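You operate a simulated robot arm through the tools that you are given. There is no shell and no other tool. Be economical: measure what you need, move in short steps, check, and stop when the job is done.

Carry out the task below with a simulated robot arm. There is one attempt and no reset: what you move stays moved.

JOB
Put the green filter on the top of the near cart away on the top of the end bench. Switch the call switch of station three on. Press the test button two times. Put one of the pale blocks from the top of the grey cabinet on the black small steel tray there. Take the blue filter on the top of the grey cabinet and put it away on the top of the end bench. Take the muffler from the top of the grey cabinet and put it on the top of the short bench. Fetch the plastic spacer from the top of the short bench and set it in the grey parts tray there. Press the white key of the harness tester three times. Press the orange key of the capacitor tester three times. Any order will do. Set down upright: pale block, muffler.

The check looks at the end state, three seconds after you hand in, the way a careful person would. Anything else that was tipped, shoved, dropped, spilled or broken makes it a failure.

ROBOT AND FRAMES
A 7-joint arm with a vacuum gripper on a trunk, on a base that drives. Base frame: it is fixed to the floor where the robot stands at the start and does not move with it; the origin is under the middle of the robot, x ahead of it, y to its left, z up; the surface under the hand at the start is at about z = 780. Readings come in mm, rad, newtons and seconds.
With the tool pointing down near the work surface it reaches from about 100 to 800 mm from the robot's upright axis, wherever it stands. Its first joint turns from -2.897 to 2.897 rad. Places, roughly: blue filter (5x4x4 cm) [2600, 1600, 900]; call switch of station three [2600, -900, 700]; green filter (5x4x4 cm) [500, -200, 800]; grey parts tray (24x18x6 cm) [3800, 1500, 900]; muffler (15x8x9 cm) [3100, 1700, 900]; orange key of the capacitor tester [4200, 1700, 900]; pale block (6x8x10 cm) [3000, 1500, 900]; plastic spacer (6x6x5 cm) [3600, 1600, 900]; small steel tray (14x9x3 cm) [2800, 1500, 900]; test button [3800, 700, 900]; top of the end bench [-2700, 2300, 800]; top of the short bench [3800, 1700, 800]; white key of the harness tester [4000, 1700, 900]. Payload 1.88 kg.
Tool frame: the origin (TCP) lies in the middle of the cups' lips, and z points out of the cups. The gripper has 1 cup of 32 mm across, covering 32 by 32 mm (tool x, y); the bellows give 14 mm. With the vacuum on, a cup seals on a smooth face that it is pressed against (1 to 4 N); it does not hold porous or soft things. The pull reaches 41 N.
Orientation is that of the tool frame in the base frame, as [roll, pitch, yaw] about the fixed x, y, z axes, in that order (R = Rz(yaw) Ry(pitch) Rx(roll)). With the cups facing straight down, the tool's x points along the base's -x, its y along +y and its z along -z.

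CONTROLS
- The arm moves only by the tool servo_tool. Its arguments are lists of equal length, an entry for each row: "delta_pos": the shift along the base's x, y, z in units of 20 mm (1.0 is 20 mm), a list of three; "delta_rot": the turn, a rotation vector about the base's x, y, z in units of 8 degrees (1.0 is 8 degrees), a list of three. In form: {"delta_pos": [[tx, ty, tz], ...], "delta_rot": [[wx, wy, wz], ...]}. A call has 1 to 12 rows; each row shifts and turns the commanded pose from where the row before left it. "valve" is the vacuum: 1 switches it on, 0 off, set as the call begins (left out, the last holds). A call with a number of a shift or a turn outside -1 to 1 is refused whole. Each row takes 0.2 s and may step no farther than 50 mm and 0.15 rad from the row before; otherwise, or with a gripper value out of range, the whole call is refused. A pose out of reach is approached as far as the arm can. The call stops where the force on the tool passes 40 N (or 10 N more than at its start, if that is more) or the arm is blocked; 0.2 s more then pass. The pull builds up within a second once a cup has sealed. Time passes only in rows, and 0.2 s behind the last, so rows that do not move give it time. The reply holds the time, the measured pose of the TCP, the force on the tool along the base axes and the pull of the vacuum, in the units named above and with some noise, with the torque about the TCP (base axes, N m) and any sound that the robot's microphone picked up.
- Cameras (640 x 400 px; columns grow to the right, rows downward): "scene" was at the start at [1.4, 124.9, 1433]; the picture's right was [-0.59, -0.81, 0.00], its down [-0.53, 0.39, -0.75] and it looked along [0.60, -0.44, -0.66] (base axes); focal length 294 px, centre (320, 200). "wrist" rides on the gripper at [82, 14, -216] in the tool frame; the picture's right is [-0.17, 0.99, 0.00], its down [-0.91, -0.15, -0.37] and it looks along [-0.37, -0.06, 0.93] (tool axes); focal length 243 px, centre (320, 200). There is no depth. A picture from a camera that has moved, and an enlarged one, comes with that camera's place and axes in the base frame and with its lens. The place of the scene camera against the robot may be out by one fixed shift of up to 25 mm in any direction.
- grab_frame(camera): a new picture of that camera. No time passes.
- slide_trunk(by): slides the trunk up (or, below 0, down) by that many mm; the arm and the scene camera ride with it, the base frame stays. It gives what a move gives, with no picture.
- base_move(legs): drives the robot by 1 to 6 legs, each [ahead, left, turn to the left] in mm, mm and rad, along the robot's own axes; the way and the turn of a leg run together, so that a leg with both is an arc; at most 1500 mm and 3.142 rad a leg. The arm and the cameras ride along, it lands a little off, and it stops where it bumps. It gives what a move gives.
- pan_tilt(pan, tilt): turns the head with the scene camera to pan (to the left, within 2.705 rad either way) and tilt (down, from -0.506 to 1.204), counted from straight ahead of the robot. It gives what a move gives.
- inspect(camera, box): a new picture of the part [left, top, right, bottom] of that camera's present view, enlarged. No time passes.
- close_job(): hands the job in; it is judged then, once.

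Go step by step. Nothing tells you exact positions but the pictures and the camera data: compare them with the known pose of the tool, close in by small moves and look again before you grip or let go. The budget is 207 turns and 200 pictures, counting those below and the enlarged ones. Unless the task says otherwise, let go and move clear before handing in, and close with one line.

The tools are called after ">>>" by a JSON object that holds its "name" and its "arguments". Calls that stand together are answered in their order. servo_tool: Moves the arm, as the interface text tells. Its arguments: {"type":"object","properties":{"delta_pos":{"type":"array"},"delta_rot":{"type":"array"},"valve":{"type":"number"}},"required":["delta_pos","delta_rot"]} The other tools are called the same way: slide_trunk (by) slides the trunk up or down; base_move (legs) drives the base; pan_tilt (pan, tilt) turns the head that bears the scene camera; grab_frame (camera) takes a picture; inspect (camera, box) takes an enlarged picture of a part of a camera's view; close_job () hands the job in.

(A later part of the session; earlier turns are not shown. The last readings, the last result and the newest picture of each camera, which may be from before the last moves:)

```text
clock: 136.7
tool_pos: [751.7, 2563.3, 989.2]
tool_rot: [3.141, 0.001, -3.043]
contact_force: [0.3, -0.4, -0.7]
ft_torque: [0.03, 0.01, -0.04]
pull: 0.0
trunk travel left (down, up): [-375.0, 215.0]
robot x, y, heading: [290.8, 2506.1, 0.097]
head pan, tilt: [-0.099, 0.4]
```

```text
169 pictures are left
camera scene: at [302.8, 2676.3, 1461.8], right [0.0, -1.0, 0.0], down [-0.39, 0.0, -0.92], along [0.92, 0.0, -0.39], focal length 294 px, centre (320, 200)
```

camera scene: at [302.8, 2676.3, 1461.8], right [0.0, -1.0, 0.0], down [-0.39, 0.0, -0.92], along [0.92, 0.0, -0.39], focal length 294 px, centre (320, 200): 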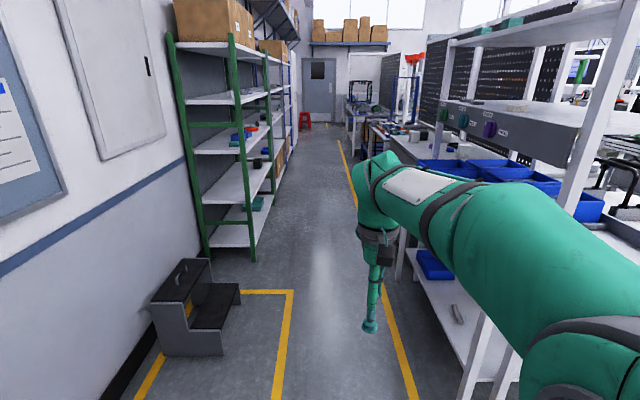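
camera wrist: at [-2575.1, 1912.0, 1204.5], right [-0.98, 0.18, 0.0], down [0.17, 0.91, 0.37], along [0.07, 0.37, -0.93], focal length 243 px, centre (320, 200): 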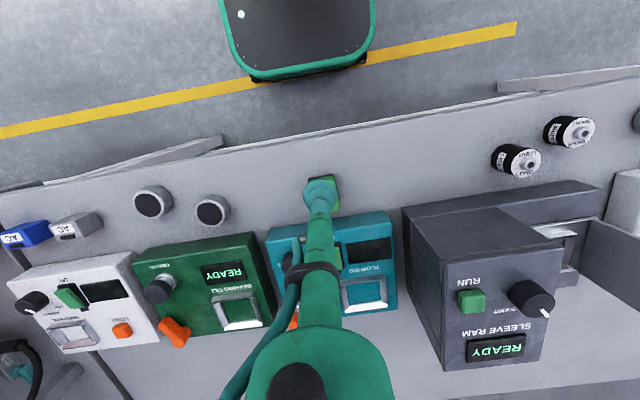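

The corridor is clear, and the cabinet/short bench sit on its right side. Driving along it and looking to the right.

>>> {"name": "base_move", "arguments": {"legs": [[0, 0, -0.097], [1500, 0, 0]]}}

>>> {"name": "pan_tilt", "arguments": {"pan": -0.7, "tilt": 0.5}}

>>> {"name": "grab_frame", "arguments": {"camera": "scene"}}

>>> {"name": "pan_tilt", "arguments": {"pan": -0.15, "tilt": 0.3}}

>>> {"name": "grab_frame", "arguments": {"camera": "scene"}}

>>> {"name": "grab_frame", "arguments": {"camera": "wrist"}}

```text
clock: 144.7
tool_pos: [2254.5, 2499.3, 989.0]
tool_rot: [3.141, 0.001, 3.126]
contact_force: [-0.2, -0.5, -0.7]
ft_torque: [-0.01, -0.02, -0.02]
pull: 0.1
trunk travel left (down, up): [-375.0, 215.0]
robot x, y, heading: [1789.6, 2492.4, -0.019]
head pan, tilt: [-0.099, 0.4]
```

```text
clock: 145.7
tool_pos: [2253.1, 2499.6, 989.3]
tool_rot: [3.14, 0.001, 3.125]
contact_force: [-0.6, -0.2, -0.7]
ft_torque: [0.01, 0.03, 0.01]
pull: 0.1
trunk travel left (down, up): [-375.0, 215.0]
robot x, y, heading: [1788.9, 2495.0, -0.02]
head pan, tilt: [-0.7, 0.499]
```

```text
168 pictures are left
camera scene: at [1797.0, 2611.8, 1452.7], right [-0.66, -0.75, 0.0], down [-0.36, 0.31, -0.88], along [0.66, -0.58, -0.48], focal length 294 px, centre (320, 200)
```

scene: 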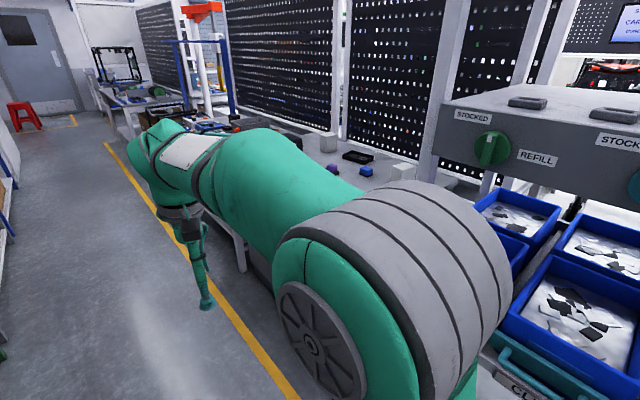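

```text
clock: 146.6
tool_pos: [2253.8, 2499.2, 988.1]
tool_rot: [3.141, -0.001, 3.125]
contact_force: [0.4, 0.0, 0.6]
ft_torque: [-0.05, 0.0, -0.03]
pull: 0.1
trunk travel left (down, up): [-375.0, 215.0]
robot x, y, heading: [1792.1, 2494.7, -0.018]
head pan, tilt: [-0.15, 0.3]
```

```text
167 pictures are left
camera scene: at [1820.4, 2655.9, 1471.1], right [-0.17, -0.99, 0.0], down [-0.29, 0.05, -0.96], along [0.94, -0.16, -0.3], focal length 294 px, centre (320, 200)
```

scene: 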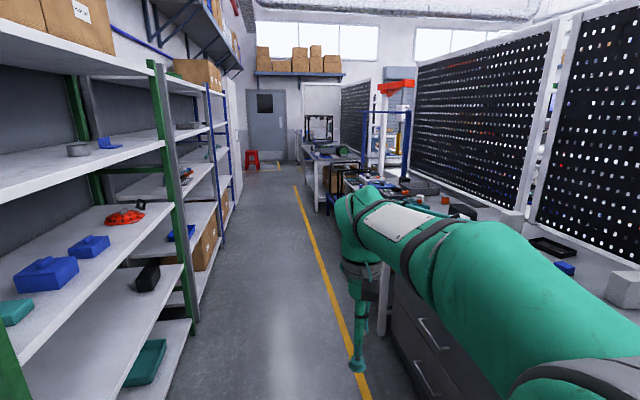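

```text
166 pictures are left
camera wrist: at [2172.5, 2515.8, 1204.3], right [0.18, 0.98, 0.0], down [0.91, -0.17, 0.37], along [0.37, -0.07, -0.93], focal length 243 px, centre (320, 200)
```

wrist: 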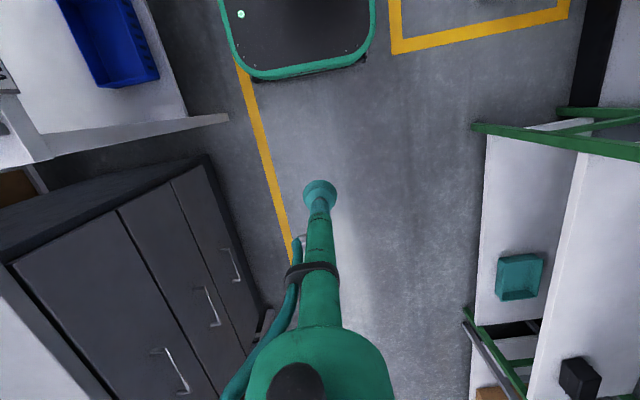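

The grey cabinet (with pegboard behind) is accessed from this corridor. I'll drive alongside it, raise the hand, and turn right to face it.

>>> {"name": "servo_tool", "arguments": {"delta_pos": [[0, 0, 1], [0, 0, 1], [0, 0, 1], [0, 0, 1], [0, 0, 1], [0, 0, 1], [0, 0, 1], [0, 0, 1]], "delta_rot": [[0, 0, 0], [0, 0, 0], [0, 0, 0], [0, 0, 0], [0, 0, 0], [0, 0, 0], [0, 0, 0], [0, 0, 0]]}}

>>> {"name": "base_move", "arguments": {"legs": [[1000, 80, 0], [0, 0, -1.55]]}}

>>> {"name": "pan_tilt", "arguments": {"pan": 0.0, "tilt": 0.5}}

>>> {"name": "grab_frame", "arguments": {"camera": "scene"}}

>>> {"name": "grab_frame", "arguments": {"camera": "wrist"}}

```text
clock: 148.4
tool_pos: [2254.0, 2498.8, 1148.3]
tool_rot: [-3.142, 0.001, 3.122]
contact_force: [-0.5, 0.6, -0.7]
ft_torque: [-0.02, 0.0, 0.02]
pull: 0.0
trunk travel left (down, up): [-375.0, 215.0]
robot x, y, heading: [1790.7, 2498.4, -0.014]
head pan, tilt: [-0.15, 0.3]
```

```text
clock: 157.6
tool_pos: [2803.3, 2093.8, 1148.3]
tool_rot: [-3.142, 0.001, 1.53]
contact_force: [-0.3, -0.4, -0.4]
ft_torque: [0.02, -0.01, 0.0]
pull: 0.0
trunk travel left (down, up): [-375.0, 215.0]
robot x, y, heading: [2809.7, 2556.2, -1.614]
head pan, tilt: [-0.15, 0.3]
```

```text
clock: 158.3
tool_pos: [2802.1, 2095.3, 1148.7]
tool_rot: [-3.141, -0.001, 1.53]
contact_force: [0.5, -0.8, 0.8]
ft_torque: [0.01, 0.0, 0.03]
pull: 0.2
trunk travel left (down, up): [-375.0, 215.0]
robot x, y, heading: [2808.7, 2550.1, -1.611]
head pan, tilt: [0.0, 0.499]
```

```text
165 pictures are left
camera scene: at [2966.8, 2529.6, 1452.8], right [-1.0, 0.04, 0.0], down [0.02, 0.48, -0.88], along [-0.04, -0.88, -0.48], focal length 294 px, centre (320, 200)
```

scene: 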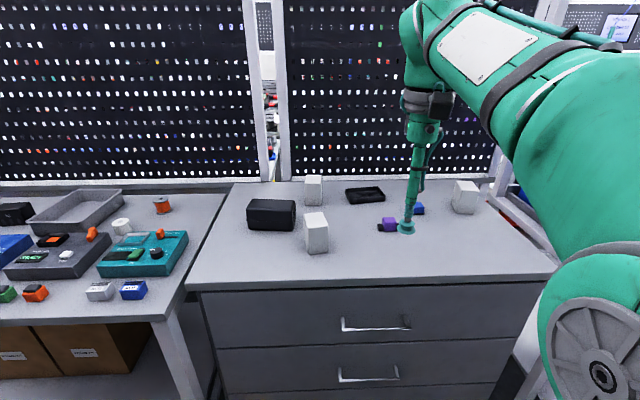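

```text
164 pictures are left
camera wrist: at [2820.0, 2176.5, 1364.5], right [0.98, -0.21, 0.0], down [-0.19, -0.91, 0.37], along [-0.08, -0.37, -0.93], focal length 243 px, centre (320, 200)
```

wrist: 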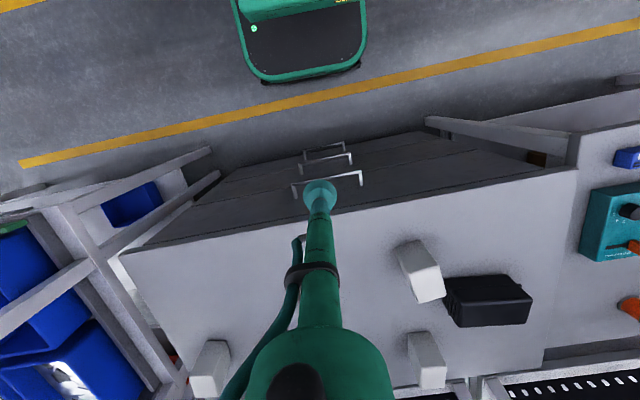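

The cabinet top (z≈855, front edge y≈1930) holds three pale blocks, the muffler, black tray, blue filter and a purple part; the short bench is to the left with the testers. I'll drive closer.

>>> {"name": "base_move", "arguments": {"legs": [[300, 0, 0.044]]}}

>>> {"name": "pan_tilt", "arguments": {"pan": 0.0, "tilt": 0.8}}

>>> {"name": "grab_frame", "arguments": {"camera": "scene"}}

>>> {"name": "grab_frame", "arguments": {"camera": "wrist"}}

```text
clock: 160.5
tool_pos: [2816.6, 1809.0, 1149.7]
tool_rot: [3.141, 0.002, 1.57]
contact_force: [-0.6, 1.3, -1.1]
ft_torque: [0.02, 0.0, 0.0]
pull: 0.1
trunk travel left (down, up): [-375.0, 215.0]
robot x, y, heading: [2801.5, 2270.7, -1.569]
head pan, tilt: [0.0, 0.499]
stopped in leg 1: the robot was blocked; the commanded pose is now the measured one
```

```text
clock: 161.3
tool_pos: [2817.0, 1809.0, 1150.4]
tool_rot: [-3.141, 0.001, 1.57]
contact_force: [0.6, -0.9, 0.3]
ft_torque: [0.02, 0.0, -0.01]
pull: 0.1
trunk travel left (down, up): [-375.0, 215.0]
robot x, y, heading: [2806.5, 2273.4, -1.573]
head pan, tilt: [0.0, 0.799]
```

```text
163 pictures are left
camera scene: at [2963.0, 2262.0, 1426.8], right [-1.0, 0.0, 0.0], down [0.0, 0.72, -0.7], along [0.0, -0.7, -0.72], focal length 294 px, centre (320, 200)
```

scene: 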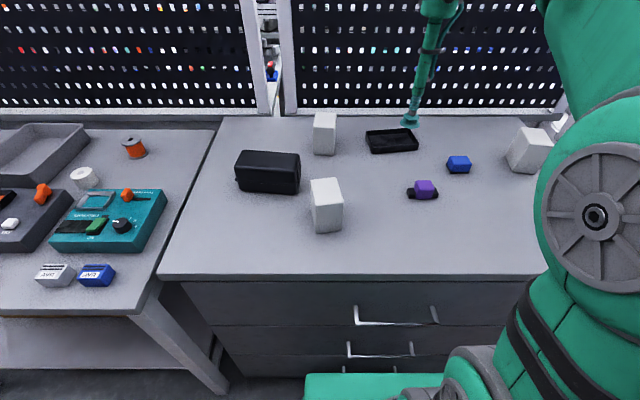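

```text
162 pictures are left
camera wrist: at [2830.6, 1893.1, 1365.1], right [0.99, -0.17, 0.0], down [-0.15, -0.91, 0.38], along [-0.06, -0.37, -0.93], focal length 243 px, centre (320, 200)
```

wrist: 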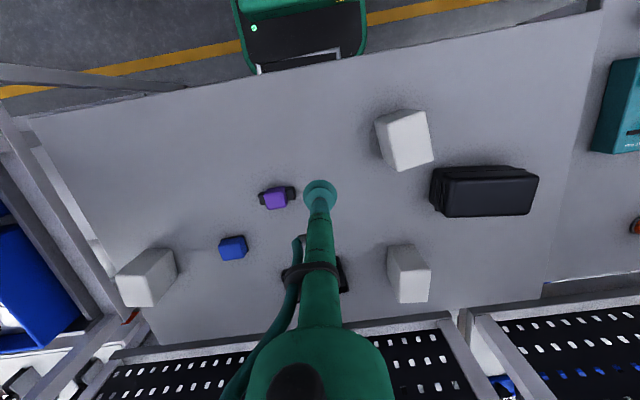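

The base touched the cabinet plinth, so this is the closest stand. I'll zoom in on the blocks and the tray.

>>> {"name": "inspect", "arguments": {"camera": "wrist", "box": [340, 90, 560, 310]}}

>>> {"name": "inspect", "arguments": {"camera": "scene", "box": [220, 90, 480, 250]}}

```text
1.82 times, centred on (450, 200) of wrist
camera zoom: at [2830.6, 1893.1, 1365.1], right [0.99, -0.17, 0.0], down [-0.15, -0.91, 0.38], along [-0.06, -0.37, -0.93], focal length 441 px, centre (84, 200)
```

zoom: 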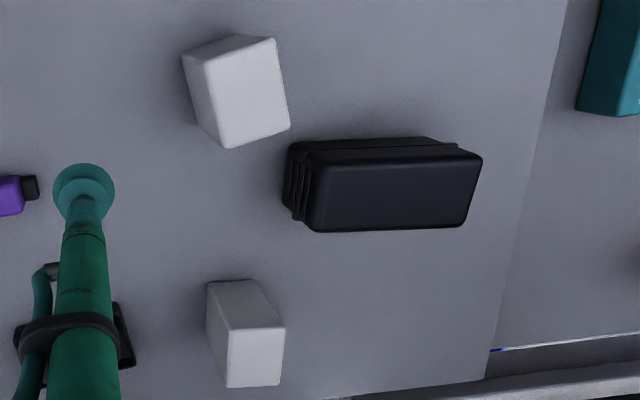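

```text
2.46 times, centred on (350, 170) of scene
camera zoom: at [2963.0, 2262.0, 1426.8], right [-1.0, 0.0, 0.0], down [0.0, 0.72, -0.7], along [0.0, -0.7, -0.72], focal length 722 px, centre (246, 274)
```

zoom: 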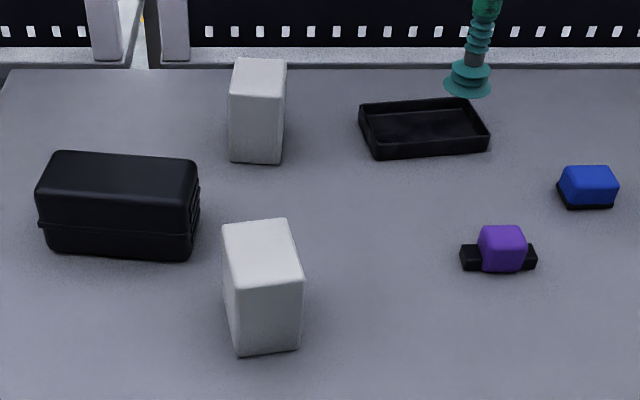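

Tray is near (2740, 1470); the near pale block's top is at about (2968, 1806, 955). Moving over that block.

>>> {"name": "servo_tool", "arguments": {"delta_pos": [[1, 0, 0], [1, 0, 0], [1, 0, 0], [1, 0, 0], [1, 0, 0], [1, 0, -1], [1, 0, -1], [0.5, -0.15, -1], [0, 0, -1], [0, 0, -1], [0, 0, -1]], "delta_rot": [[0, 0, 0], [0, 0, 0], [0, 0, 0], [0, 0, 0], [0, 0, 0], [0, 0, 0], [0, 0, 0], [0, 0, 0], [0, 0, 0], [0, 0, 0], [0, 0, 0]]}}

>>> {"name": "grab_frame", "arguments": {"camera": "wrist"}}

>>> {"name": "grab_frame", "arguments": {"camera": "scene"}}

```text
clock: 163.7
tool_pos: [2966.9, 1806.0, 1028.0]
tool_rot: [3.14, 0.004, 1.571]
contact_force: [0.3, 0.2, -0.2]
ft_torque: [0.0, 0.02, -0.01]
pull: 0.2
trunk travel left (down, up): [-375.0, 215.0]
robot x, y, heading: [2804.9, 2275.3, -1.571]
head pan, tilt: [0.0, 0.799]
```

```text
159 pictures are left
camera wrist: at [2981.2, 1889.6, 1244.7], right [0.99, -0.17, 0.0], down [-0.15, -0.91, 0.38], along [-0.06, -0.37, -0.93], focal length 243 px, centre (320, 200)
```

wrist: 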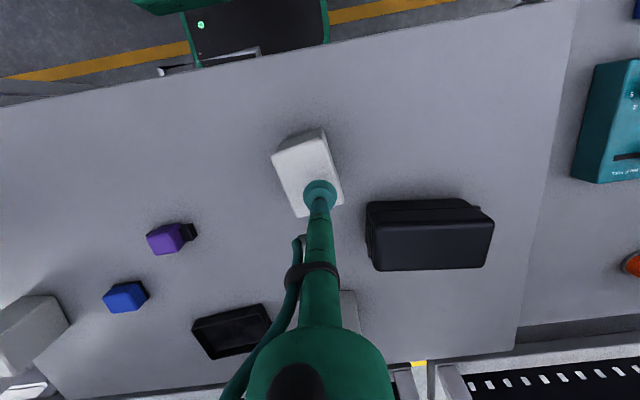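

```text
158 pictures are left
camera scene: at [2963.0, 2262.1, 1426.8], right [-1.0, 0.0, 0.0], down [0.0, 0.72, -0.7], along [0.0, -0.7, -0.72], focal length 294 px, centre (320, 200)
```

scene: 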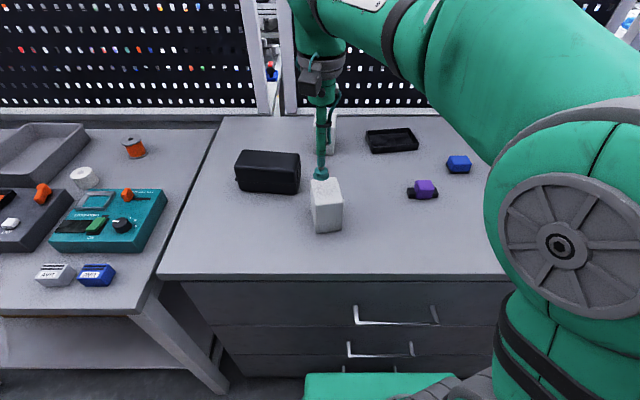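

>>> {"name": "inspect", "arguments": {"camera": "wrist", "box": [170, 280, 298, 360]}}

>>> {"name": "inspect", "arguments": {"camera": "wrist", "box": [240, 120, 400, 220]}}

```text
5.00 times, centred on (234, 320) of wrist
camera zoom: at [2981.2, 1889.6, 1244.7], right [0.99, -0.17, 0.0], down [-0.15, -0.91, 0.38], along [-0.06, -0.37, -0.93], focal length 1213 px, centre (750, -400)
```

zoom: 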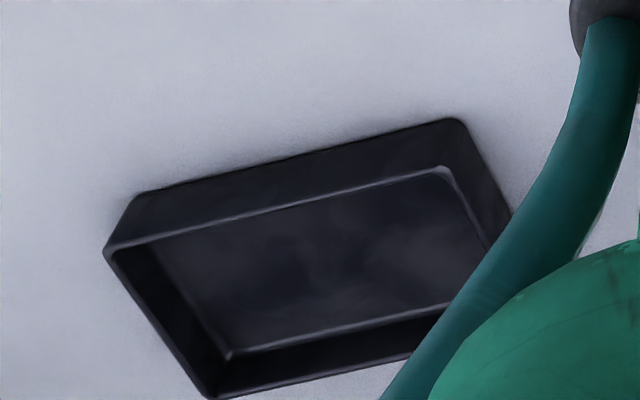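

```text
4.00 times, centred on (320, 170) of wrist
camera zoom: at [2981.2, 1889.6, 1244.7], right [0.99, -0.17, 0.0], down [-0.15, -0.91, 0.38], along [-0.06, -0.37, -0.93], focal length 970 px, centre (320, 320)
```

zoom: 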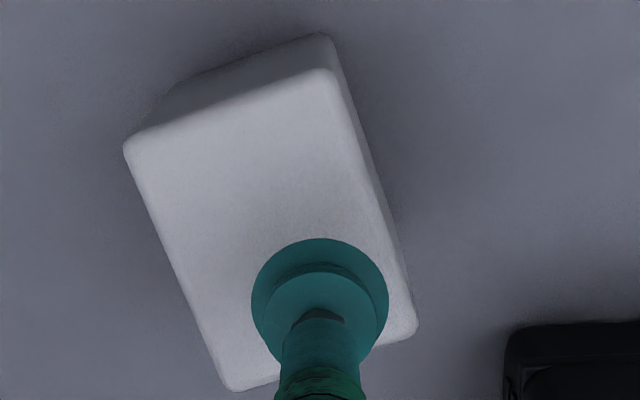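

Block top centre ≈ (2953, 1802), tilted 9.7°; tray centre ≈ (2732, 1474), tilted 7.4°. Centring and descending onto the block with vacuum on.

>>> {"name": "servo_tool", "arguments": {"delta_pos": [[-0.7, -0.2, -1], [0, 0, -1], [0, 0, -0.6], [0, 0, -0.2], [0, 0, -0.2], [0, 0, -0.2]], "delta_rot": [[0, 0, 0], [0, 0, 0], [0, 0, 0], [0, 0, 0], [0, 0, 0], [0, 0, 0]], "valve": 1}}

```text
clock: 164.7
tool_pos: [2952.5, 1800.5, 980.9]
tool_rot: [3.135, 0.018, 1.568]
contact_force: [-0.2, 1.1, 10.0]
ft_torque: [0.23, 0.17, -0.18]
pull: 40.5
trunk travel left (down, up): [-375.0, 215.0]
robot x, y, heading: [2806.0, 2271.4, -1.568]
head pan, tilt: [0.0, 0.799]
stopped in row 4: the force on the tool passed its limit at 44 N (the readings are from after the stop); the commanded pose is now the measured one
```

Sealed at z≈981, meaning the block top is about 975 and the cabinet surface about 875; the tray centre then comes to about (2744, 1493). Lifting and rotating the block about -92° while moving.

>>> {"name": "servo_tool", "arguments": {"delta_pos": [[0, 0, 0.5], [0, 0, 1], [0, 0, 1], [0, 0, 1], [0, 0, 1], [0, 0, 1]], "delta_rot": [[0, 0, 0], [0, 0, 0], [0, 0, 0], [0, 0, 0], [0, 0, 0], [0, 0, 0]]}}

>>> {"name": "servo_tool", "arguments": {"delta_pos": [[-0.9, 0, 0], [-0.9, 0, 0], [-0.9, 0, 0], [-0.9, 0, 0], [-0.9, 0, 0], [-0.9, 0, 0], [-0.9, 0, 0], [-0.9, 0, 0], [-0.9, 0, 0], [-0.9, 0, 0], [-0.9, 0, 0], [-0.5, 0, 0]], "delta_rot": [[0, 0, -1], [0, 0, -1], [0, 0, -1], [0, 0, -1], [0, 0, -1], [0, 0, -1], [0, 0, -1], [0, 0, -1], [0, 0, -1], [0, 0, -1], [0, 0, -1], [0, 0, -0.5]]}}

>>> {"name": "grab_frame", "arguments": {"camera": "wrist"}}

>>> {"name": "grab_frame", "arguments": {"camera": "scene"}}

```text
clock: 166.1
tool_pos: [2952.4, 1801.3, 1089.6]
tool_rot: [3.136, 0.011, 1.57]
contact_force: [0.2, 0.0, -2.2]
ft_torque: [0.0, 0.0, -0.01]
pull: 40.7
trunk travel left (down, up): [-375.0, 215.0]
robot x, y, heading: [2804.2, 2272.0, -1.569]
head pan, tilt: [0.0, 0.799]
```

```text
clock: 168.7
tool_pos: [2744.2, 1800.6, 1087.6]
tool_rot: [3.137, 0.013, -0.036]
contact_force: [0.2, -0.2, -1.9]
ft_torque: [0.01, 0.02, -0.02]
pull: 41.1
trunk travel left (down, up): [-375.0, 215.0]
robot x, y, heading: [2806.3, 2268.7, -1.571]
head pan, tilt: [0.0, 0.799]
```

```text
155 pictures are left
camera wrist: at [2829.6, 1785.3, 1302.8], right [-0.2, -0.98, 0.01], down [-0.9, 0.19, 0.39], along [-0.38, 0.07, -0.92], focal length 243 px, centre (320, 200)
```

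wrist: 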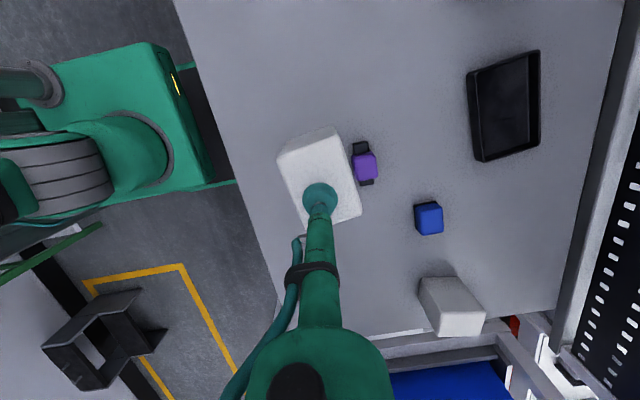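

```text
154 pictures are left
camera scene: at [2963.1, 2262.0, 1426.7], right [-1.0, 0.0, 0.0], down [0.0, 0.72, -0.7], along [0.0, -0.7, -0.72], focal length 294 px, centre (320, 200)
```

scene: 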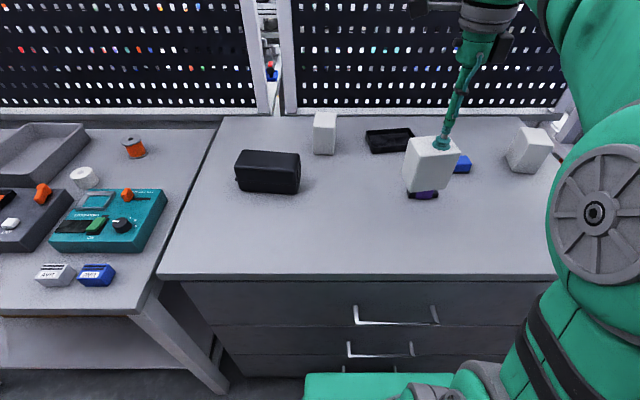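

>>> {"name": "inspect", "arguments": {"camera": "wrist", "box": [420, 30, 580, 190]}}

>>> {"name": "inspect", "arguments": {"camera": "wrist", "box": [260, 110, 388, 238]}}

```text
2.50 times, centred on (500, 110) of wrist
camera zoom: at [2829.6, 1785.3, 1302.8], right [-0.2, -0.98, 0.01], down [-0.9, 0.19, 0.39], along [-0.38, 0.07, -0.92], focal length 606 px, centre (-130, 425)
```

zoom: 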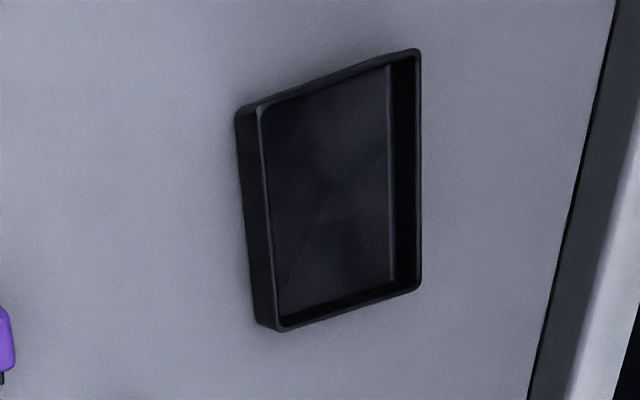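

```text
3.12 times, centred on (324, 174) of wrist
camera zoom: at [2829.6, 1785.3, 1302.8], right [-0.2, -0.98, 0.01], down [-0.9, 0.19, 0.39], along [-0.38, 0.07, -0.92], focal length 758 px, centre (308, 281)
```

zoom: 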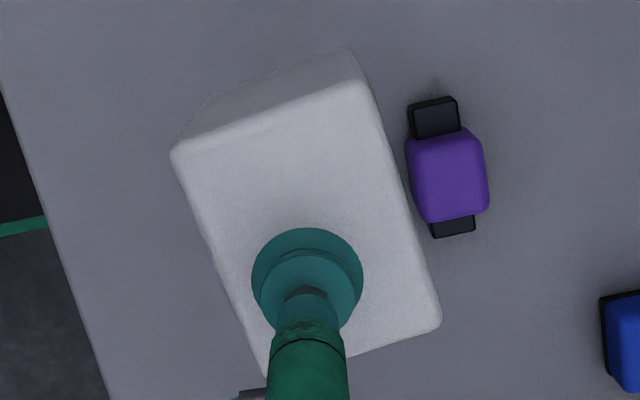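

Tray centre measured at (2752, 1494), angle 8°, and the block is aligned to it. Carrying the block over the tray.

>>> {"name": "servo_tool", "arguments": {"delta_pos": [[0.1, -1, 0], [0, -1, 0], [0, -1, 0], [0, -1, 0], [0, -1, 0], [0, -1, 0], [0, -1, 0], [0, -1, 0], [0, -1, 0], [0, -1, 0], [0, -1, 0], [0, -1, 0]], "delta_rot": [[0, 0, 0], [0, 0, 0], [0, 0, 0], [0, 0, 0], [0, 0, 0], [0, 0, 0], [0, 0, 0], [0, 0, 0], [0, 0, 0], [0, 0, 0], [0, 0, 0], [0, 0, 0]]}}

>>> {"name": "servo_tool", "arguments": {"delta_pos": [[0, -1, 0], [0, -1, 0], [0, -1, 0], [0, -0.2, -0.5], [0, 0, -1], [0, 0, -1]], "delta_rot": [[0, 0, 0], [0, 0, 0], [0, 0, 0], [0, 0, 0], [0, 0, 0], [0, 0, 0]]}}

>>> {"name": "grab_frame", "arguments": {"camera": "wrist"}}

>>> {"name": "inspect", "arguments": {"camera": "scene", "box": [300, 80, 500, 205]}}

```text
clock: 171.3
tool_pos: [2751.4, 1572.2, 1080.3]
tool_rot: [3.135, 0.013, -0.035]
contact_force: [-0.1, 0.8, -2.1]
ft_torque: [-0.04, 0.06, -0.01]
pull: 40.8
out of reach, approached as far as the arm can: row 12
trunk travel left (down, up): [-375.0, 215.0]
robot x, y, heading: [2806.0, 2271.1, -1.572]
head pan, tilt: [0.0, 0.799]
```

```text
clock: 172.7
tool_pos: [2753.7, 1555.4, 1012.6]
tool_rot: [3.132, 0.014, -0.035]
contact_force: [-2.8, 0.4, 9.9]
ft_torque: [0.17, -0.11, 0.13]
pull: 40.7
out of reach, approached as far as the arm can: row 1, 2, 3
trunk travel left (down, up): [-375.0, 215.0]
robot x, y, heading: [2805.8, 2270.4, -1.573]
head pan, tilt: [0.0, 0.799]
```

```text
151 pictures are left
camera wrist: at [2838.1, 1542.3, 1226.8], right [-0.2, -0.98, 0.01], down [-0.9, 0.19, 0.39], along [-0.38, 0.07, -0.92], focal length 243 px, centre (320, 200)
```

wrist: 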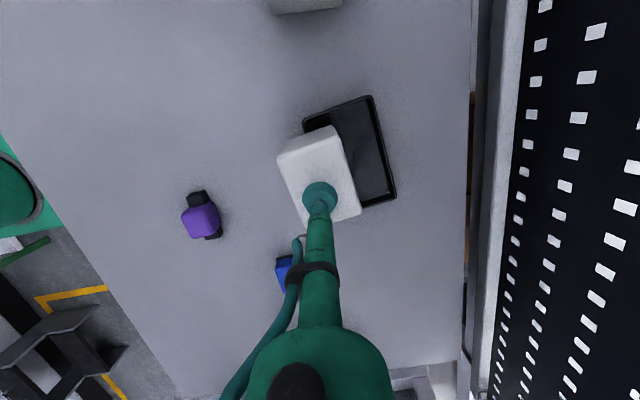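

```text
3.20 times, centred on (400, 142) of scene
camera zoom: at [2962.9, 2262.8, 1427.1], right [-1.0, 0.0, 0.0], down [0.0, 0.72, -0.7], along [0.0, -0.7, -0.72], focal length 939 px, centre (64, 384)
```

zoom: 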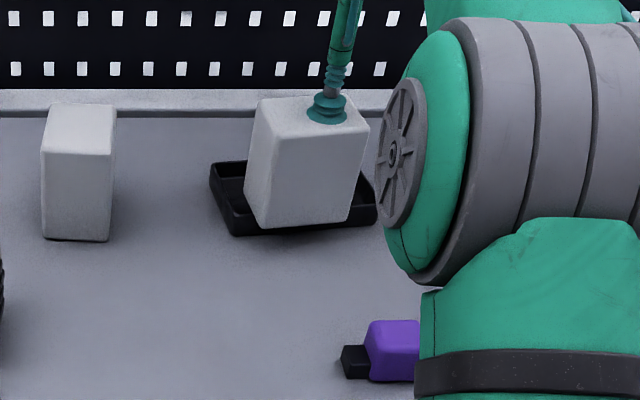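

The reach runs out and the block is touching the tray's near rim. I'll lift, raise the trunk by 200 (which extends the reach at this height), then go on.

>>> {"name": "servo_tool", "arguments": {"delta_pos": [[0, 0, 1], [0, 0.2, 1]], "delta_rot": [[0, 0, 0], [0, 0, 0]]}}

>>> {"name": "slide_trunk", "arguments": {"by": 205}}

>>> {"name": "servo_tool", "arguments": {"delta_pos": [[0, -0.3, -1], [0, -0.3, -1], [0, -0.3, -1], [0, -0.3, -1], [0, -0.3, -1], [0, -0.3, -1], [0, -0.3, -1], [0, -0.3, -1], [0, -0.3, -1], [0, -0.3, -1]], "delta_rot": [[0, 0, 0], [0, 0, 0], [0, 0, 0], [0, 0, 0], [0, 0, 0], [0, 0, 0], [0, 0, 0], [0, 0, 0], [0, 0, 0], [0, 0, 0]]}}

>>> {"name": "grab_frame", "arguments": {"camera": "wrist"}}

```text
clock: 173.3
tool_pos: [2752.9, 1560.9, 1048.9]
tool_rot: [3.139, 0.012, -0.034]
contact_force: [0.4, -0.5, -2.3]
ft_torque: [0.0, 0.01, 0.04]
pull: 41.2
trunk travel left (down, up): [-375.0, 215.0]
robot x, y, heading: [2805.3, 2273.1, -1.577]
head pan, tilt: [0.0, 0.799]
```

```text
clock: 175.5
tool_pos: [2753.3, 1561.6, 1254.2]
tool_rot: [3.138, 0.012, -0.035]
contact_force: [0.3, 0.4, -2.8]
ft_torque: [0.02, 0.02, -0.01]
pull: 40.6
trunk travel left (down, up): [-580.0, 10.0]
robot x, y, heading: [2805.8, 2274.0, -1.566]
head pan, tilt: [0.0, 0.799]
```

```text
clock: 177.7
tool_pos: [2752.3, 1501.3, 1054.6]
tool_rot: [3.137, 0.012, -0.035]
contact_force: [-0.3, 0.7, -2.1]
ft_torque: [0.02, 0.04, -0.01]
pull: 40.9
trunk travel left (down, up): [-580.0, 10.0]
robot x, y, heading: [2804.3, 2270.2, -1.575]
head pan, tilt: [0.0, 0.799]
```

```text
149 pictures are left
camera wrist: at [2837.4, 1485.9, 1268.7], right [-0.2, -0.98, 0.01], down [-0.9, 0.19, 0.39], along [-0.38, 0.07, -0.92], focal length 243 px, centre (320, 200)
```

wrist: 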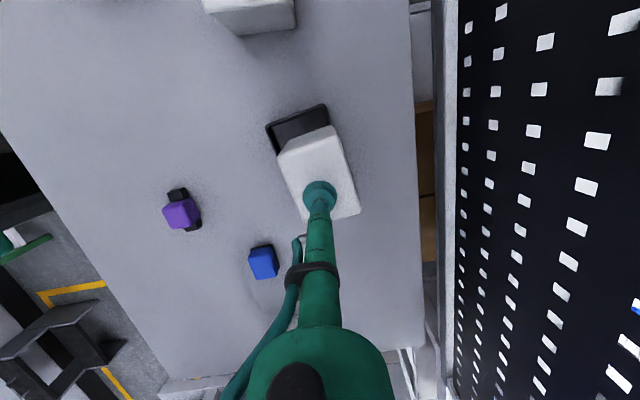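

>>> {"name": "inspect", "arguments": {"camera": "wrist", "box": [250, 90, 378, 218]}}

```text
3.12 times, centred on (314, 154) of wrist
camera zoom: at [2837.4, 1485.9, 1268.7], right [-0.2, -0.98, 0.01], down [-0.9, 0.19, 0.39], along [-0.38, 0.07, -0.92], focal length 758 px, centre (339, 344)
```

zoom: 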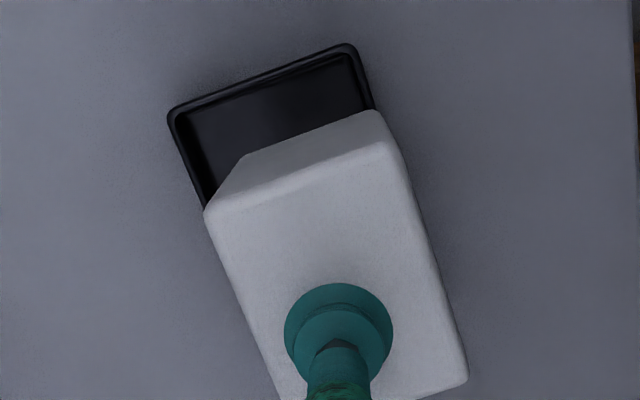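

The tray sits about 16 mm nearer than my first estimate, judged in the same image as the block. Correcting by (-9, +16) and lowering.

>>> {"name": "servo_tool", "arguments": {"delta_pos": [[-0.45, 0.8, 0], [0, 0, -1], [0, 0, -0.7]], "delta_rot": [[0, 0, 0], [0, 0, 0], [0, 0, 0]]}}

>>> {"name": "inspect", "arguments": {"camera": "wrist", "box": [240, 90, 400, 250]}}

>>> {"name": "inspect", "arguments": {"camera": "scene", "box": [300, 80, 540, 230]}}

```text
clock: 178.5
tool_pos: [2744.7, 1517.3, 1019.2]
tool_rot: [3.136, 0.012, -0.034]
contact_force: [-0.6, -0.2, -2.3]
ft_torque: [0.03, 0.02, 0.02]
pull: 41.1
trunk travel left (down, up): [-580.0, 10.0]
robot x, y, heading: [2805.4, 2271.8, -1.574]
head pan, tilt: [0.0, 0.799]
```

```text
2.50 times, centred on (320, 170) of wrist
camera zoom: at [2828.8, 1501.9, 1234.6], right [-0.2, -0.98, 0.01], down [-0.9, 0.19, 0.39], along [-0.38, 0.07, -0.92], focal length 606 px, centre (320, 275)
```

zoom: 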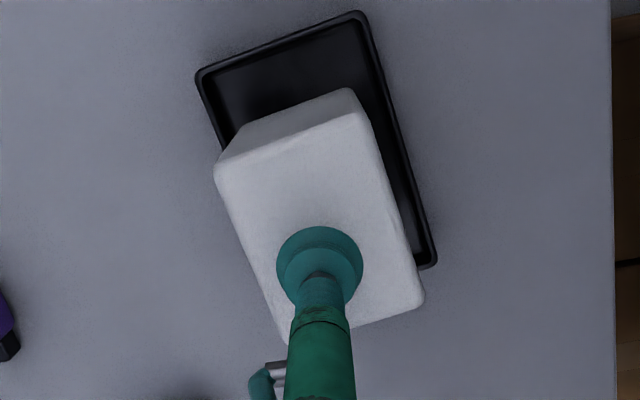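

```text
2.67 times, centred on (420, 155) of scene
camera zoom: at [2963.0, 2261.4, 1631.8], right [-1.0, 0.0, 0.0], down [0.0, 0.72, -0.7], along [0.0, -0.7, -0.72], focal length 783 px, centre (53, 320)
```

zoom: 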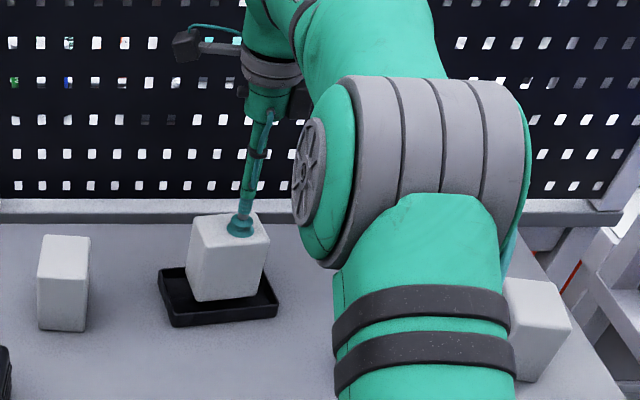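

The block is now centred over the tray to within a few mm. Lowering to contact.

>>> {"name": "servo_tool", "arguments": {"delta_pos": [[-0.1, -0.05, -1], [0, 0, -0.5], [0, 0, -0.2], [0, 0, -0.15]], "delta_rot": [[0, 0, 0], [0, 0, 0], [0, 0, 0], [0, 0, 0]]}}

```text
clock: 179.5
tool_pos: [2742.3, 1515.0, 988.0]
tool_rot: [3.128, 0.014, -0.035]
contact_force: [0.3, -4.4, 34.0]
ft_torque: [0.06, -0.12, -0.12]
pull: 40.3
trunk travel left (down, up): [-580.0, 10.0]
robot x, y, heading: [2803.8, 2274.2, -1.566]
head pan, tilt: [0.0, 0.799]
```

>>> {"name": "servo_tool", "arguments": {"delta_pos": [[0, 0, 0.2]], "delta_rot": [[0, 0, 0]]}}

>>> {"name": "servo_tool", "arguments": {"delta_pos": [[0, 0, 0], [0, 0, 0], [0, 0, 0], [0, 0, 0], [0, 0, 0.2], [0, 0, 0.5], [0, 0, 1], [0, 0.2, 1], [0, 1, 1], [0, 1, 0], [0, 1, 0], [0, 1, 0]], "delta_rot": [[0, 0, 0], [0, 0, 0], [0, 0, 0], [0, 0, 0], [0, 0, 0], [0, 0, 0], [0, 0, 0], [0, 0, 0], [0, 0, 0], [0, 0, 0], [0, 0, 0], [0, 0, 0]], "valve": 0}}

>>> {"name": "grab_frame", "arguments": {"camera": "wrist"}}

>>> {"name": "grab_frame", "arguments": {"camera": "scene"}}

```text
clock: 179.9
tool_pos: [2742.4, 1515.7, 987.0]
tool_rot: [3.138, 0.013, -0.035]
contact_force: [0.4, -7.0, 21.2]
ft_torque: [-0.04, -0.03, -0.04]
pull: 40.7
trunk travel left (down, up): [-580.0, 10.0]
robot x, y, heading: [2802.7, 2271.2, -1.577]
head pan, tilt: [0.0, 0.799]
```

```text
clock: 182.5
tool_pos: [2741.3, 1600.7, 1062.7]
tool_rot: [3.137, 0.013, -0.035]
contact_force: [0.5, 0.3, -1.5]
ft_torque: [-0.01, -0.02, -0.01]
pull: 0.1
trunk travel left (down, up): [-580.0, 10.0]
robot x, y, heading: [2808.3, 2274.9, -1.57]
head pan, tilt: [0.0, 0.799]
```

```text
145 pictures are left
camera wrist: at [2826.6, 1586.1, 1277.1], right [-0.2, -0.98, 0.01], down [-0.9, 0.19, 0.39], along [-0.38, 0.07, -0.92], focal length 243 px, centre (320, 200)
```

wrist: 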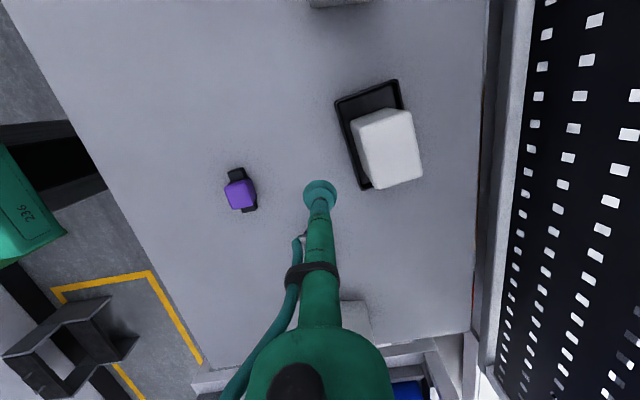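

```text
144 pictures are left
camera scene: at [2963.0, 2262.2, 1631.7], right [-1.0, 0.0, 0.0], down [0.0, 0.72, -0.7], along [0.0, -0.7, -0.72], focal length 294 px, centre (320, 200)
```

scene: 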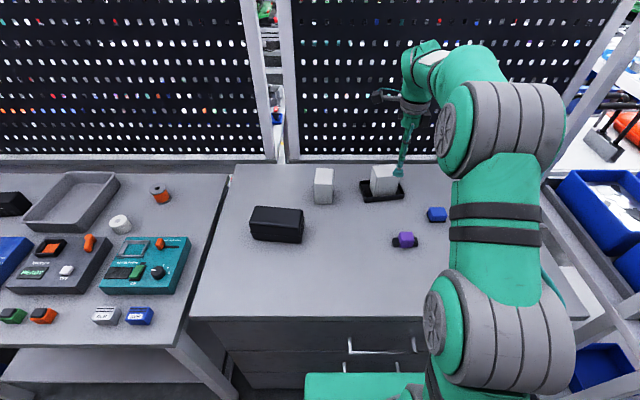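

The block is seated upright in the tray. Next the muffler: moving over it and turning the wrist back.

>>> {"name": "servo_tool", "arguments": {"delta_pos": [[1, 0.4, 0], [1, 0.4, 0], [1, 0.4, 0], [1, 0.4, 0], [1, 0.4, 0], [1, 0.4, 0], [1, 0.4, 0], [1, 0.4, 0], [1, 0.4, 0], [1, 0.4, 0], [1, 0, 0], [1, 0, 0]], "delta_rot": [[0, 0, 1], [0, 0, 1], [0, 0, 1], [0, 0, 1], [0, 0, 1], [0, 0, 1], [0, 0, 1], [0, 0, 1], [0, 0, 1], [0, 0, 1], [0, 0, 1], [0, 0, 0.5]]}}

>>> {"name": "servo_tool", "arguments": {"delta_pos": [[1, 0, 0], [1, 0, 0], [1, 0, 0], [1, 0, 0], [1, 0, 0]], "delta_rot": [[0, 0, 0], [0, 0, 0], [0, 0, 0], [0, 0, 0], [0, 0, 0]]}}

>>> {"name": "grab_frame", "arguments": {"camera": "wrist"}}

>>> {"name": "grab_frame", "arguments": {"camera": "scene"}}

```text
clock: 185.1
tool_pos: [2984.1, 1680.6, 1060.4]
tool_rot: [3.137, 0.012, 1.572]
contact_force: [-0.6, 1.2, -0.6]
ft_torque: [0.0, 0.03, 0.0]
pull: 0.0
trunk travel left (down, up): [-580.0, 10.0]
robot x, y, heading: [2804.7, 2269.4, -1.573]
head pan, tilt: [0.0, 0.799]
```

```text
clock: 186.3
tool_pos: [3083.4, 1680.7, 1060.9]
tool_rot: [3.136, 0.012, 1.571]
contact_force: [0.4, 0.8, -0.6]
ft_torque: [0.03, 0.02, -0.04]
pull: 0.0
trunk travel left (down, up): [-580.0, 10.0]
robot x, y, heading: [2806.2, 2273.6, -1.572]
head pan, tilt: [0.0, 0.799]
```

```text
143 pictures are left
camera wrist: at [3096.2, 1766.5, 1276.1], right [0.99, -0.17, 0.01], down [-0.16, -0.91, 0.39], along [-0.06, -0.38, -0.92], focal length 243 px, centre (320, 200)
```

wrist: 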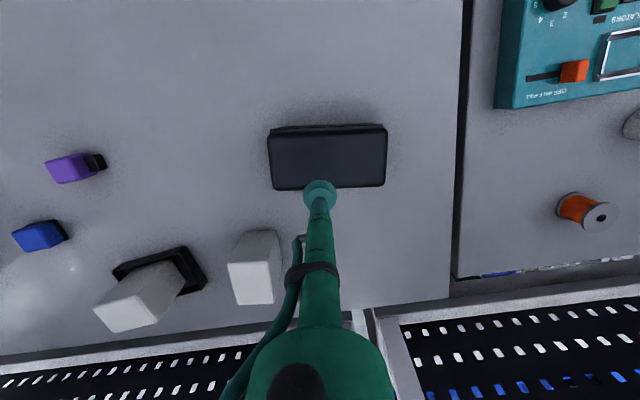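

```text
142 pictures are left
camera scene: at [2963.2, 2261.9, 1631.7], right [-1.0, 0.0, 0.0], down [0.0, 0.72, -0.7], along [0.0, -0.7, -0.72], focal length 294 px, centre (320, 200)
```

scene: 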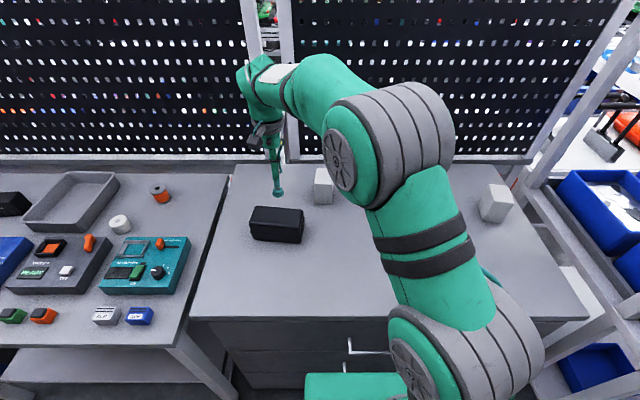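

>>> {"name": "servo_tool", "arguments": {"delta_pos": [[0.75, 0.65, 0], [0, 0, -1], [0, 0, -1], [0, 0, -1]], "delta_rot": [[0, 0, 0], [0, 0, 0], [0, 0, 0], [0, 0, 0]], "valve": 1}}

>>> {"name": "inspect", "arguments": {"camera": "wrist", "box": [220, 120, 420, 245]}}

```text
clock: 187.3
tool_pos: [3098.5, 1692.6, 1001.1]
tool_rot: [3.136, 0.013, 1.568]
contact_force: [0.1, -0.2, 0.5]
ft_torque: [-0.02, 0.02, 0.01]
pull: 0.0
trunk travel left (down, up): [-580.0, 10.0]
robot x, y, heading: [2807.6, 2269.6, -1.569]
head pan, tilt: [0.0, 0.799]
```

```text
3.20 times, centred on (320, 182) of wrist
camera zoom: at [3111.6, 1778.8, 1216.4], right [0.99, -0.17, 0.01], down [-0.16, -0.91, 0.39], along [-0.06, -0.38, -0.92], focal length 776 px, centre (320, 256)
```

zoom: 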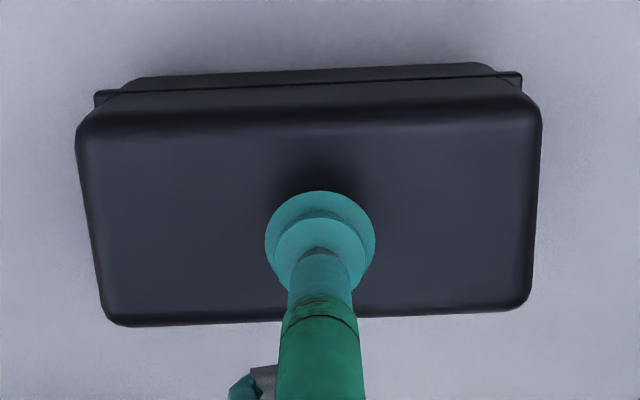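

>>> {"name": "servo_tool", "arguments": {"delta_pos": [[-0.1, -0.1, -1], [0, 0, -0.3], [0, 0, -0.2], [0, 0, -0.2], [0, 0, -0.1]], "delta_rot": [[0, 0, 0], [0, 0, 0], [0, 0, 0], [0, 0, 0], [0, 0, 0]]}}

```text
clock: 188.5
tool_pos: [3095.8, 1689.1, 969.8]
tool_rot: [3.133, 0.022, 1.571]
contact_force: [1.3, -8.8, 32.4]
ft_torque: [0.29, 0.16, -0.34]
pull: 40.6
trunk travel left (down, up): [-580.0, 10.0]
robot x, y, heading: [2809.0, 2269.2, -1.568]
head pan, tilt: [0.0, 0.799]
```

Sealed on the muffler. Lifting it.

>>> {"name": "servo_tool", "arguments": {"delta_pos": [[0, 0, 0.3], [0, 0, 0.5], [0, 0, 1], [0, 0, 1], [0, 0, 1], [0, 0, 1], [0, 0, 1], [0, 0, 1]], "delta_rot": [[0, 0, 0], [0, 0, 0], [0, 0, 0], [0, 0, 0], [0, 0, 0], [0, 0, 0], [0, 0, 0], [0, 0, 0]]}}

>>> {"name": "grab_frame", "arguments": {"camera": "wrist"}}

>>> {"name": "pan_tilt", "arguments": {"pan": 0.6, "tilt": 0.75}}

>>> {"name": "grab_frame", "arguments": {"camera": "scene"}}

```text
clock: 190.3
tool_pos: [3096.1, 1693.0, 1101.6]
tool_rot: [3.137, 0.012, 1.571]
contact_force: [-0.3, 1.0, -9.2]
ft_torque: [-0.03, 0.0, 0.02]
pull: 40.3
trunk travel left (down, up): [-580.0, 10.0]
robot x, y, heading: [2804.1, 2272.3, -1.571]
head pan, tilt: [0.0, 0.799]
```

```text
140 pictures are left
camera wrist: at [3109.2, 1778.2, 1316.3], right [0.99, -0.17, 0.01], down [-0.15, -0.91, 0.38], along [-0.06, -0.38, -0.92], focal length 243 px, centre (320, 200)
```

wrist: 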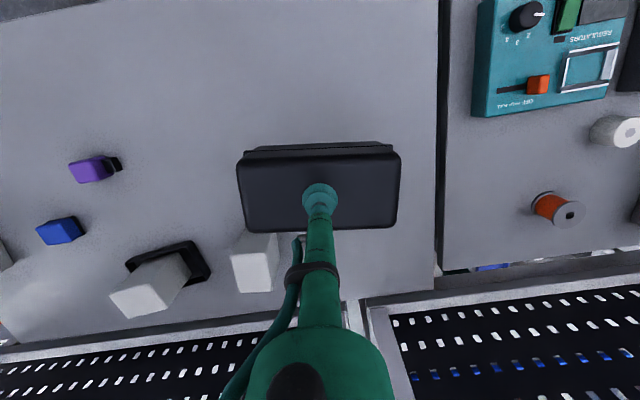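

```text
clock: 191.3
tool_pos: [3097.0, 1692.3, 1100.1]
tool_rot: [3.137, 0.011, 1.57]
contact_force: [-0.3, 0.0, -9.6]
ft_torque: [-0.03, -0.03, 0.0]
pull: 40.4
trunk travel left (down, up): [-580.0, 10.0]
robot x, y, heading: [2805.0, 2268.8, -1.572]
head pan, tilt: [0.6, 0.75]
```

```text
139 pictures are left
camera scene: at [3010.1, 2273.8, 1635.7], right [-0.83, -0.56, 0.0], down [-0.39, 0.56, -0.73], along [0.41, -0.6, -0.68], focal length 294 px, centre (320, 200)
```

scene: 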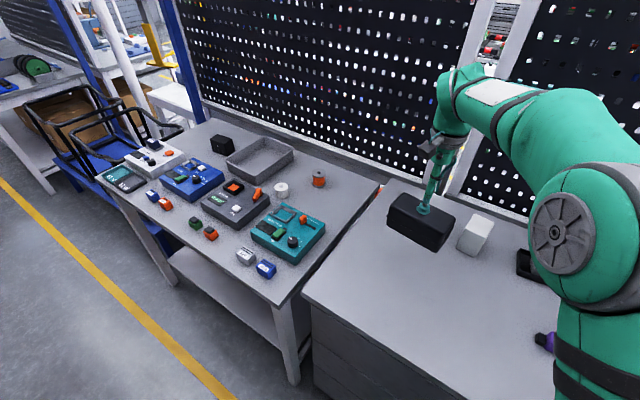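

The muffler is held (about 9 N). Free space exists at the right end of the short bench, near (3425, 1600). I'll back off and shift the base left toward it.

>>> {"name": "base_move", "arguments": {"legs": [[-120, 0, 0], [0, 280, 0], [0, 280, 0]]}}

>>> {"name": "grab_frame", "arguments": {"camera": "wrist"}}

>>> {"name": "grab_frame", "arguments": {"camera": "scene"}}

```text
clock: 195.6
tool_pos: [3652.5, 1815.8, 1100.7]
tool_rot: [3.137, 0.014, 1.576]
contact_force: [0.3, 0.3, -9.1]
ft_torque: [-0.05, 0.01, 0.01]
pull: 40.8
trunk travel left (down, up): [-580.0, 10.0]
robot x, y, heading: [3359.6, 2393.0, -1.57]
head pan, tilt: [0.6, 0.75]
```

```text
138 pictures are left
camera wrist: at [3665.4, 1901.1, 1316.2], right [0.99, -0.16, 0.01], down [-0.15, -0.91, 0.39], along [-0.06, -0.38, -0.92], focal length 243 px, centre (320, 200)
```

wrist: 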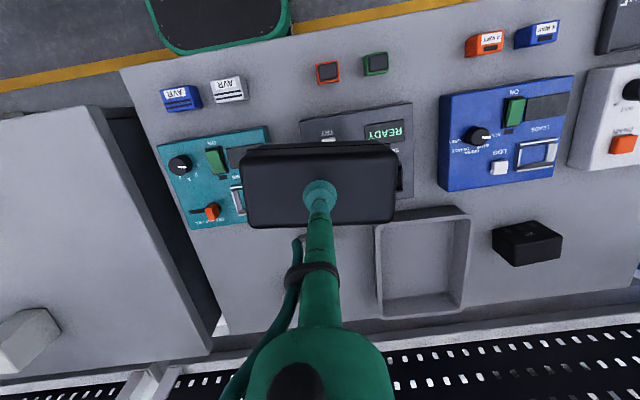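

```text
137 pictures are left
camera scene: at [3563.6, 2396.3, 1635.6], right [-0.82, -0.57, 0.0], down [-0.39, 0.56, -0.73], along [0.42, -0.6, -0.68], focal length 294 px, centre (320, 200)
```

scene: 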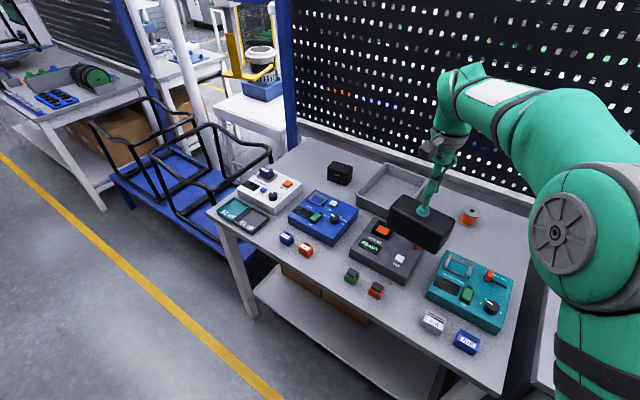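

>>> {"name": "servo_tool", "arguments": {"delta_pos": [[-1, 0, 0], [-1, -0.9, 0], [-1, -1, 0], [-1, -1, 0], [-1, -1, 0], [-1, -1, 0], [-1, -1, 0], [-1, -1, 0], [-1, -1, 0], [-1, -1, 0], [-1, -1, 0], [-0.4, -0.9, 0]], "delta_rot": [[0, 0, 0], [0, 0, 0], [0, 0, 0], [0, 0, 0], [0, 0, 0], [0, 0, 0], [0, 0, 0], [0, 0, 0], [0, 0, 0], [0, 0, 0], [0, 0, 0], [0, 0, 0]]}}

>>> {"name": "grab_frame", "arguments": {"camera": "wrist"}}

>>> {"name": "pan_tilt", "arguments": {"pan": 0.2, "tilt": 0.85}}

>>> {"name": "grab_frame", "arguments": {"camera": "scene"}}

```text
clock: 198.2
tool_pos: [3424.0, 1598.3, 1098.9]
tool_rot: [3.138, 0.01, 1.579]
contact_force: [-0.8, 0.0, -8.4]
ft_torque: [-0.01, 0.02, -0.01]
pull: 40.0
trunk travel left (down, up): [-580.0, 10.0]
robot x, y, heading: [3362.5, 2394.3, -1.567]
head pan, tilt: [0.6, 0.75]
```

```text
136 pictures are left
camera wrist: at [3436.4, 1684.9, 1314.4], right [0.99, -0.16, 0.01], down [-0.15, -0.91, 0.38], along [-0.06, -0.38, -0.92], focal length 243 px, centre (320, 200)
```

wrist: 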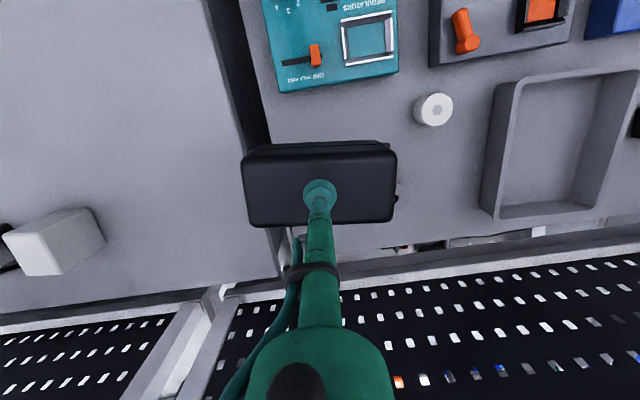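

```text
clock: 199.1
tool_pos: [3424.5, 1600.1, 1099.9]
tool_rot: [3.138, 0.013, 1.575]
contact_force: [0.2, 0.3, -9.5]
ft_torque: [-0.03, 0.0, 0.03]
pull: 40.5
trunk travel left (down, up): [-580.0, 10.0]
robot x, y, heading: [3359.5, 2396.3, -1.567]
head pan, tilt: [0.201, 0.85]
```

```text
135 pictures are left
camera scene: at [3532.0, 2387.7, 1627.7], right [-0.98, -0.21, 0.0], down [-0.15, 0.74, -0.66], along [0.14, -0.65, -0.75], focal length 294 px, centre (320, 200)
```

scene: 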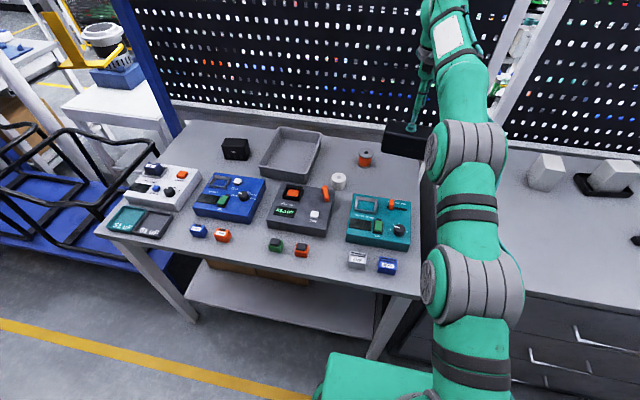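

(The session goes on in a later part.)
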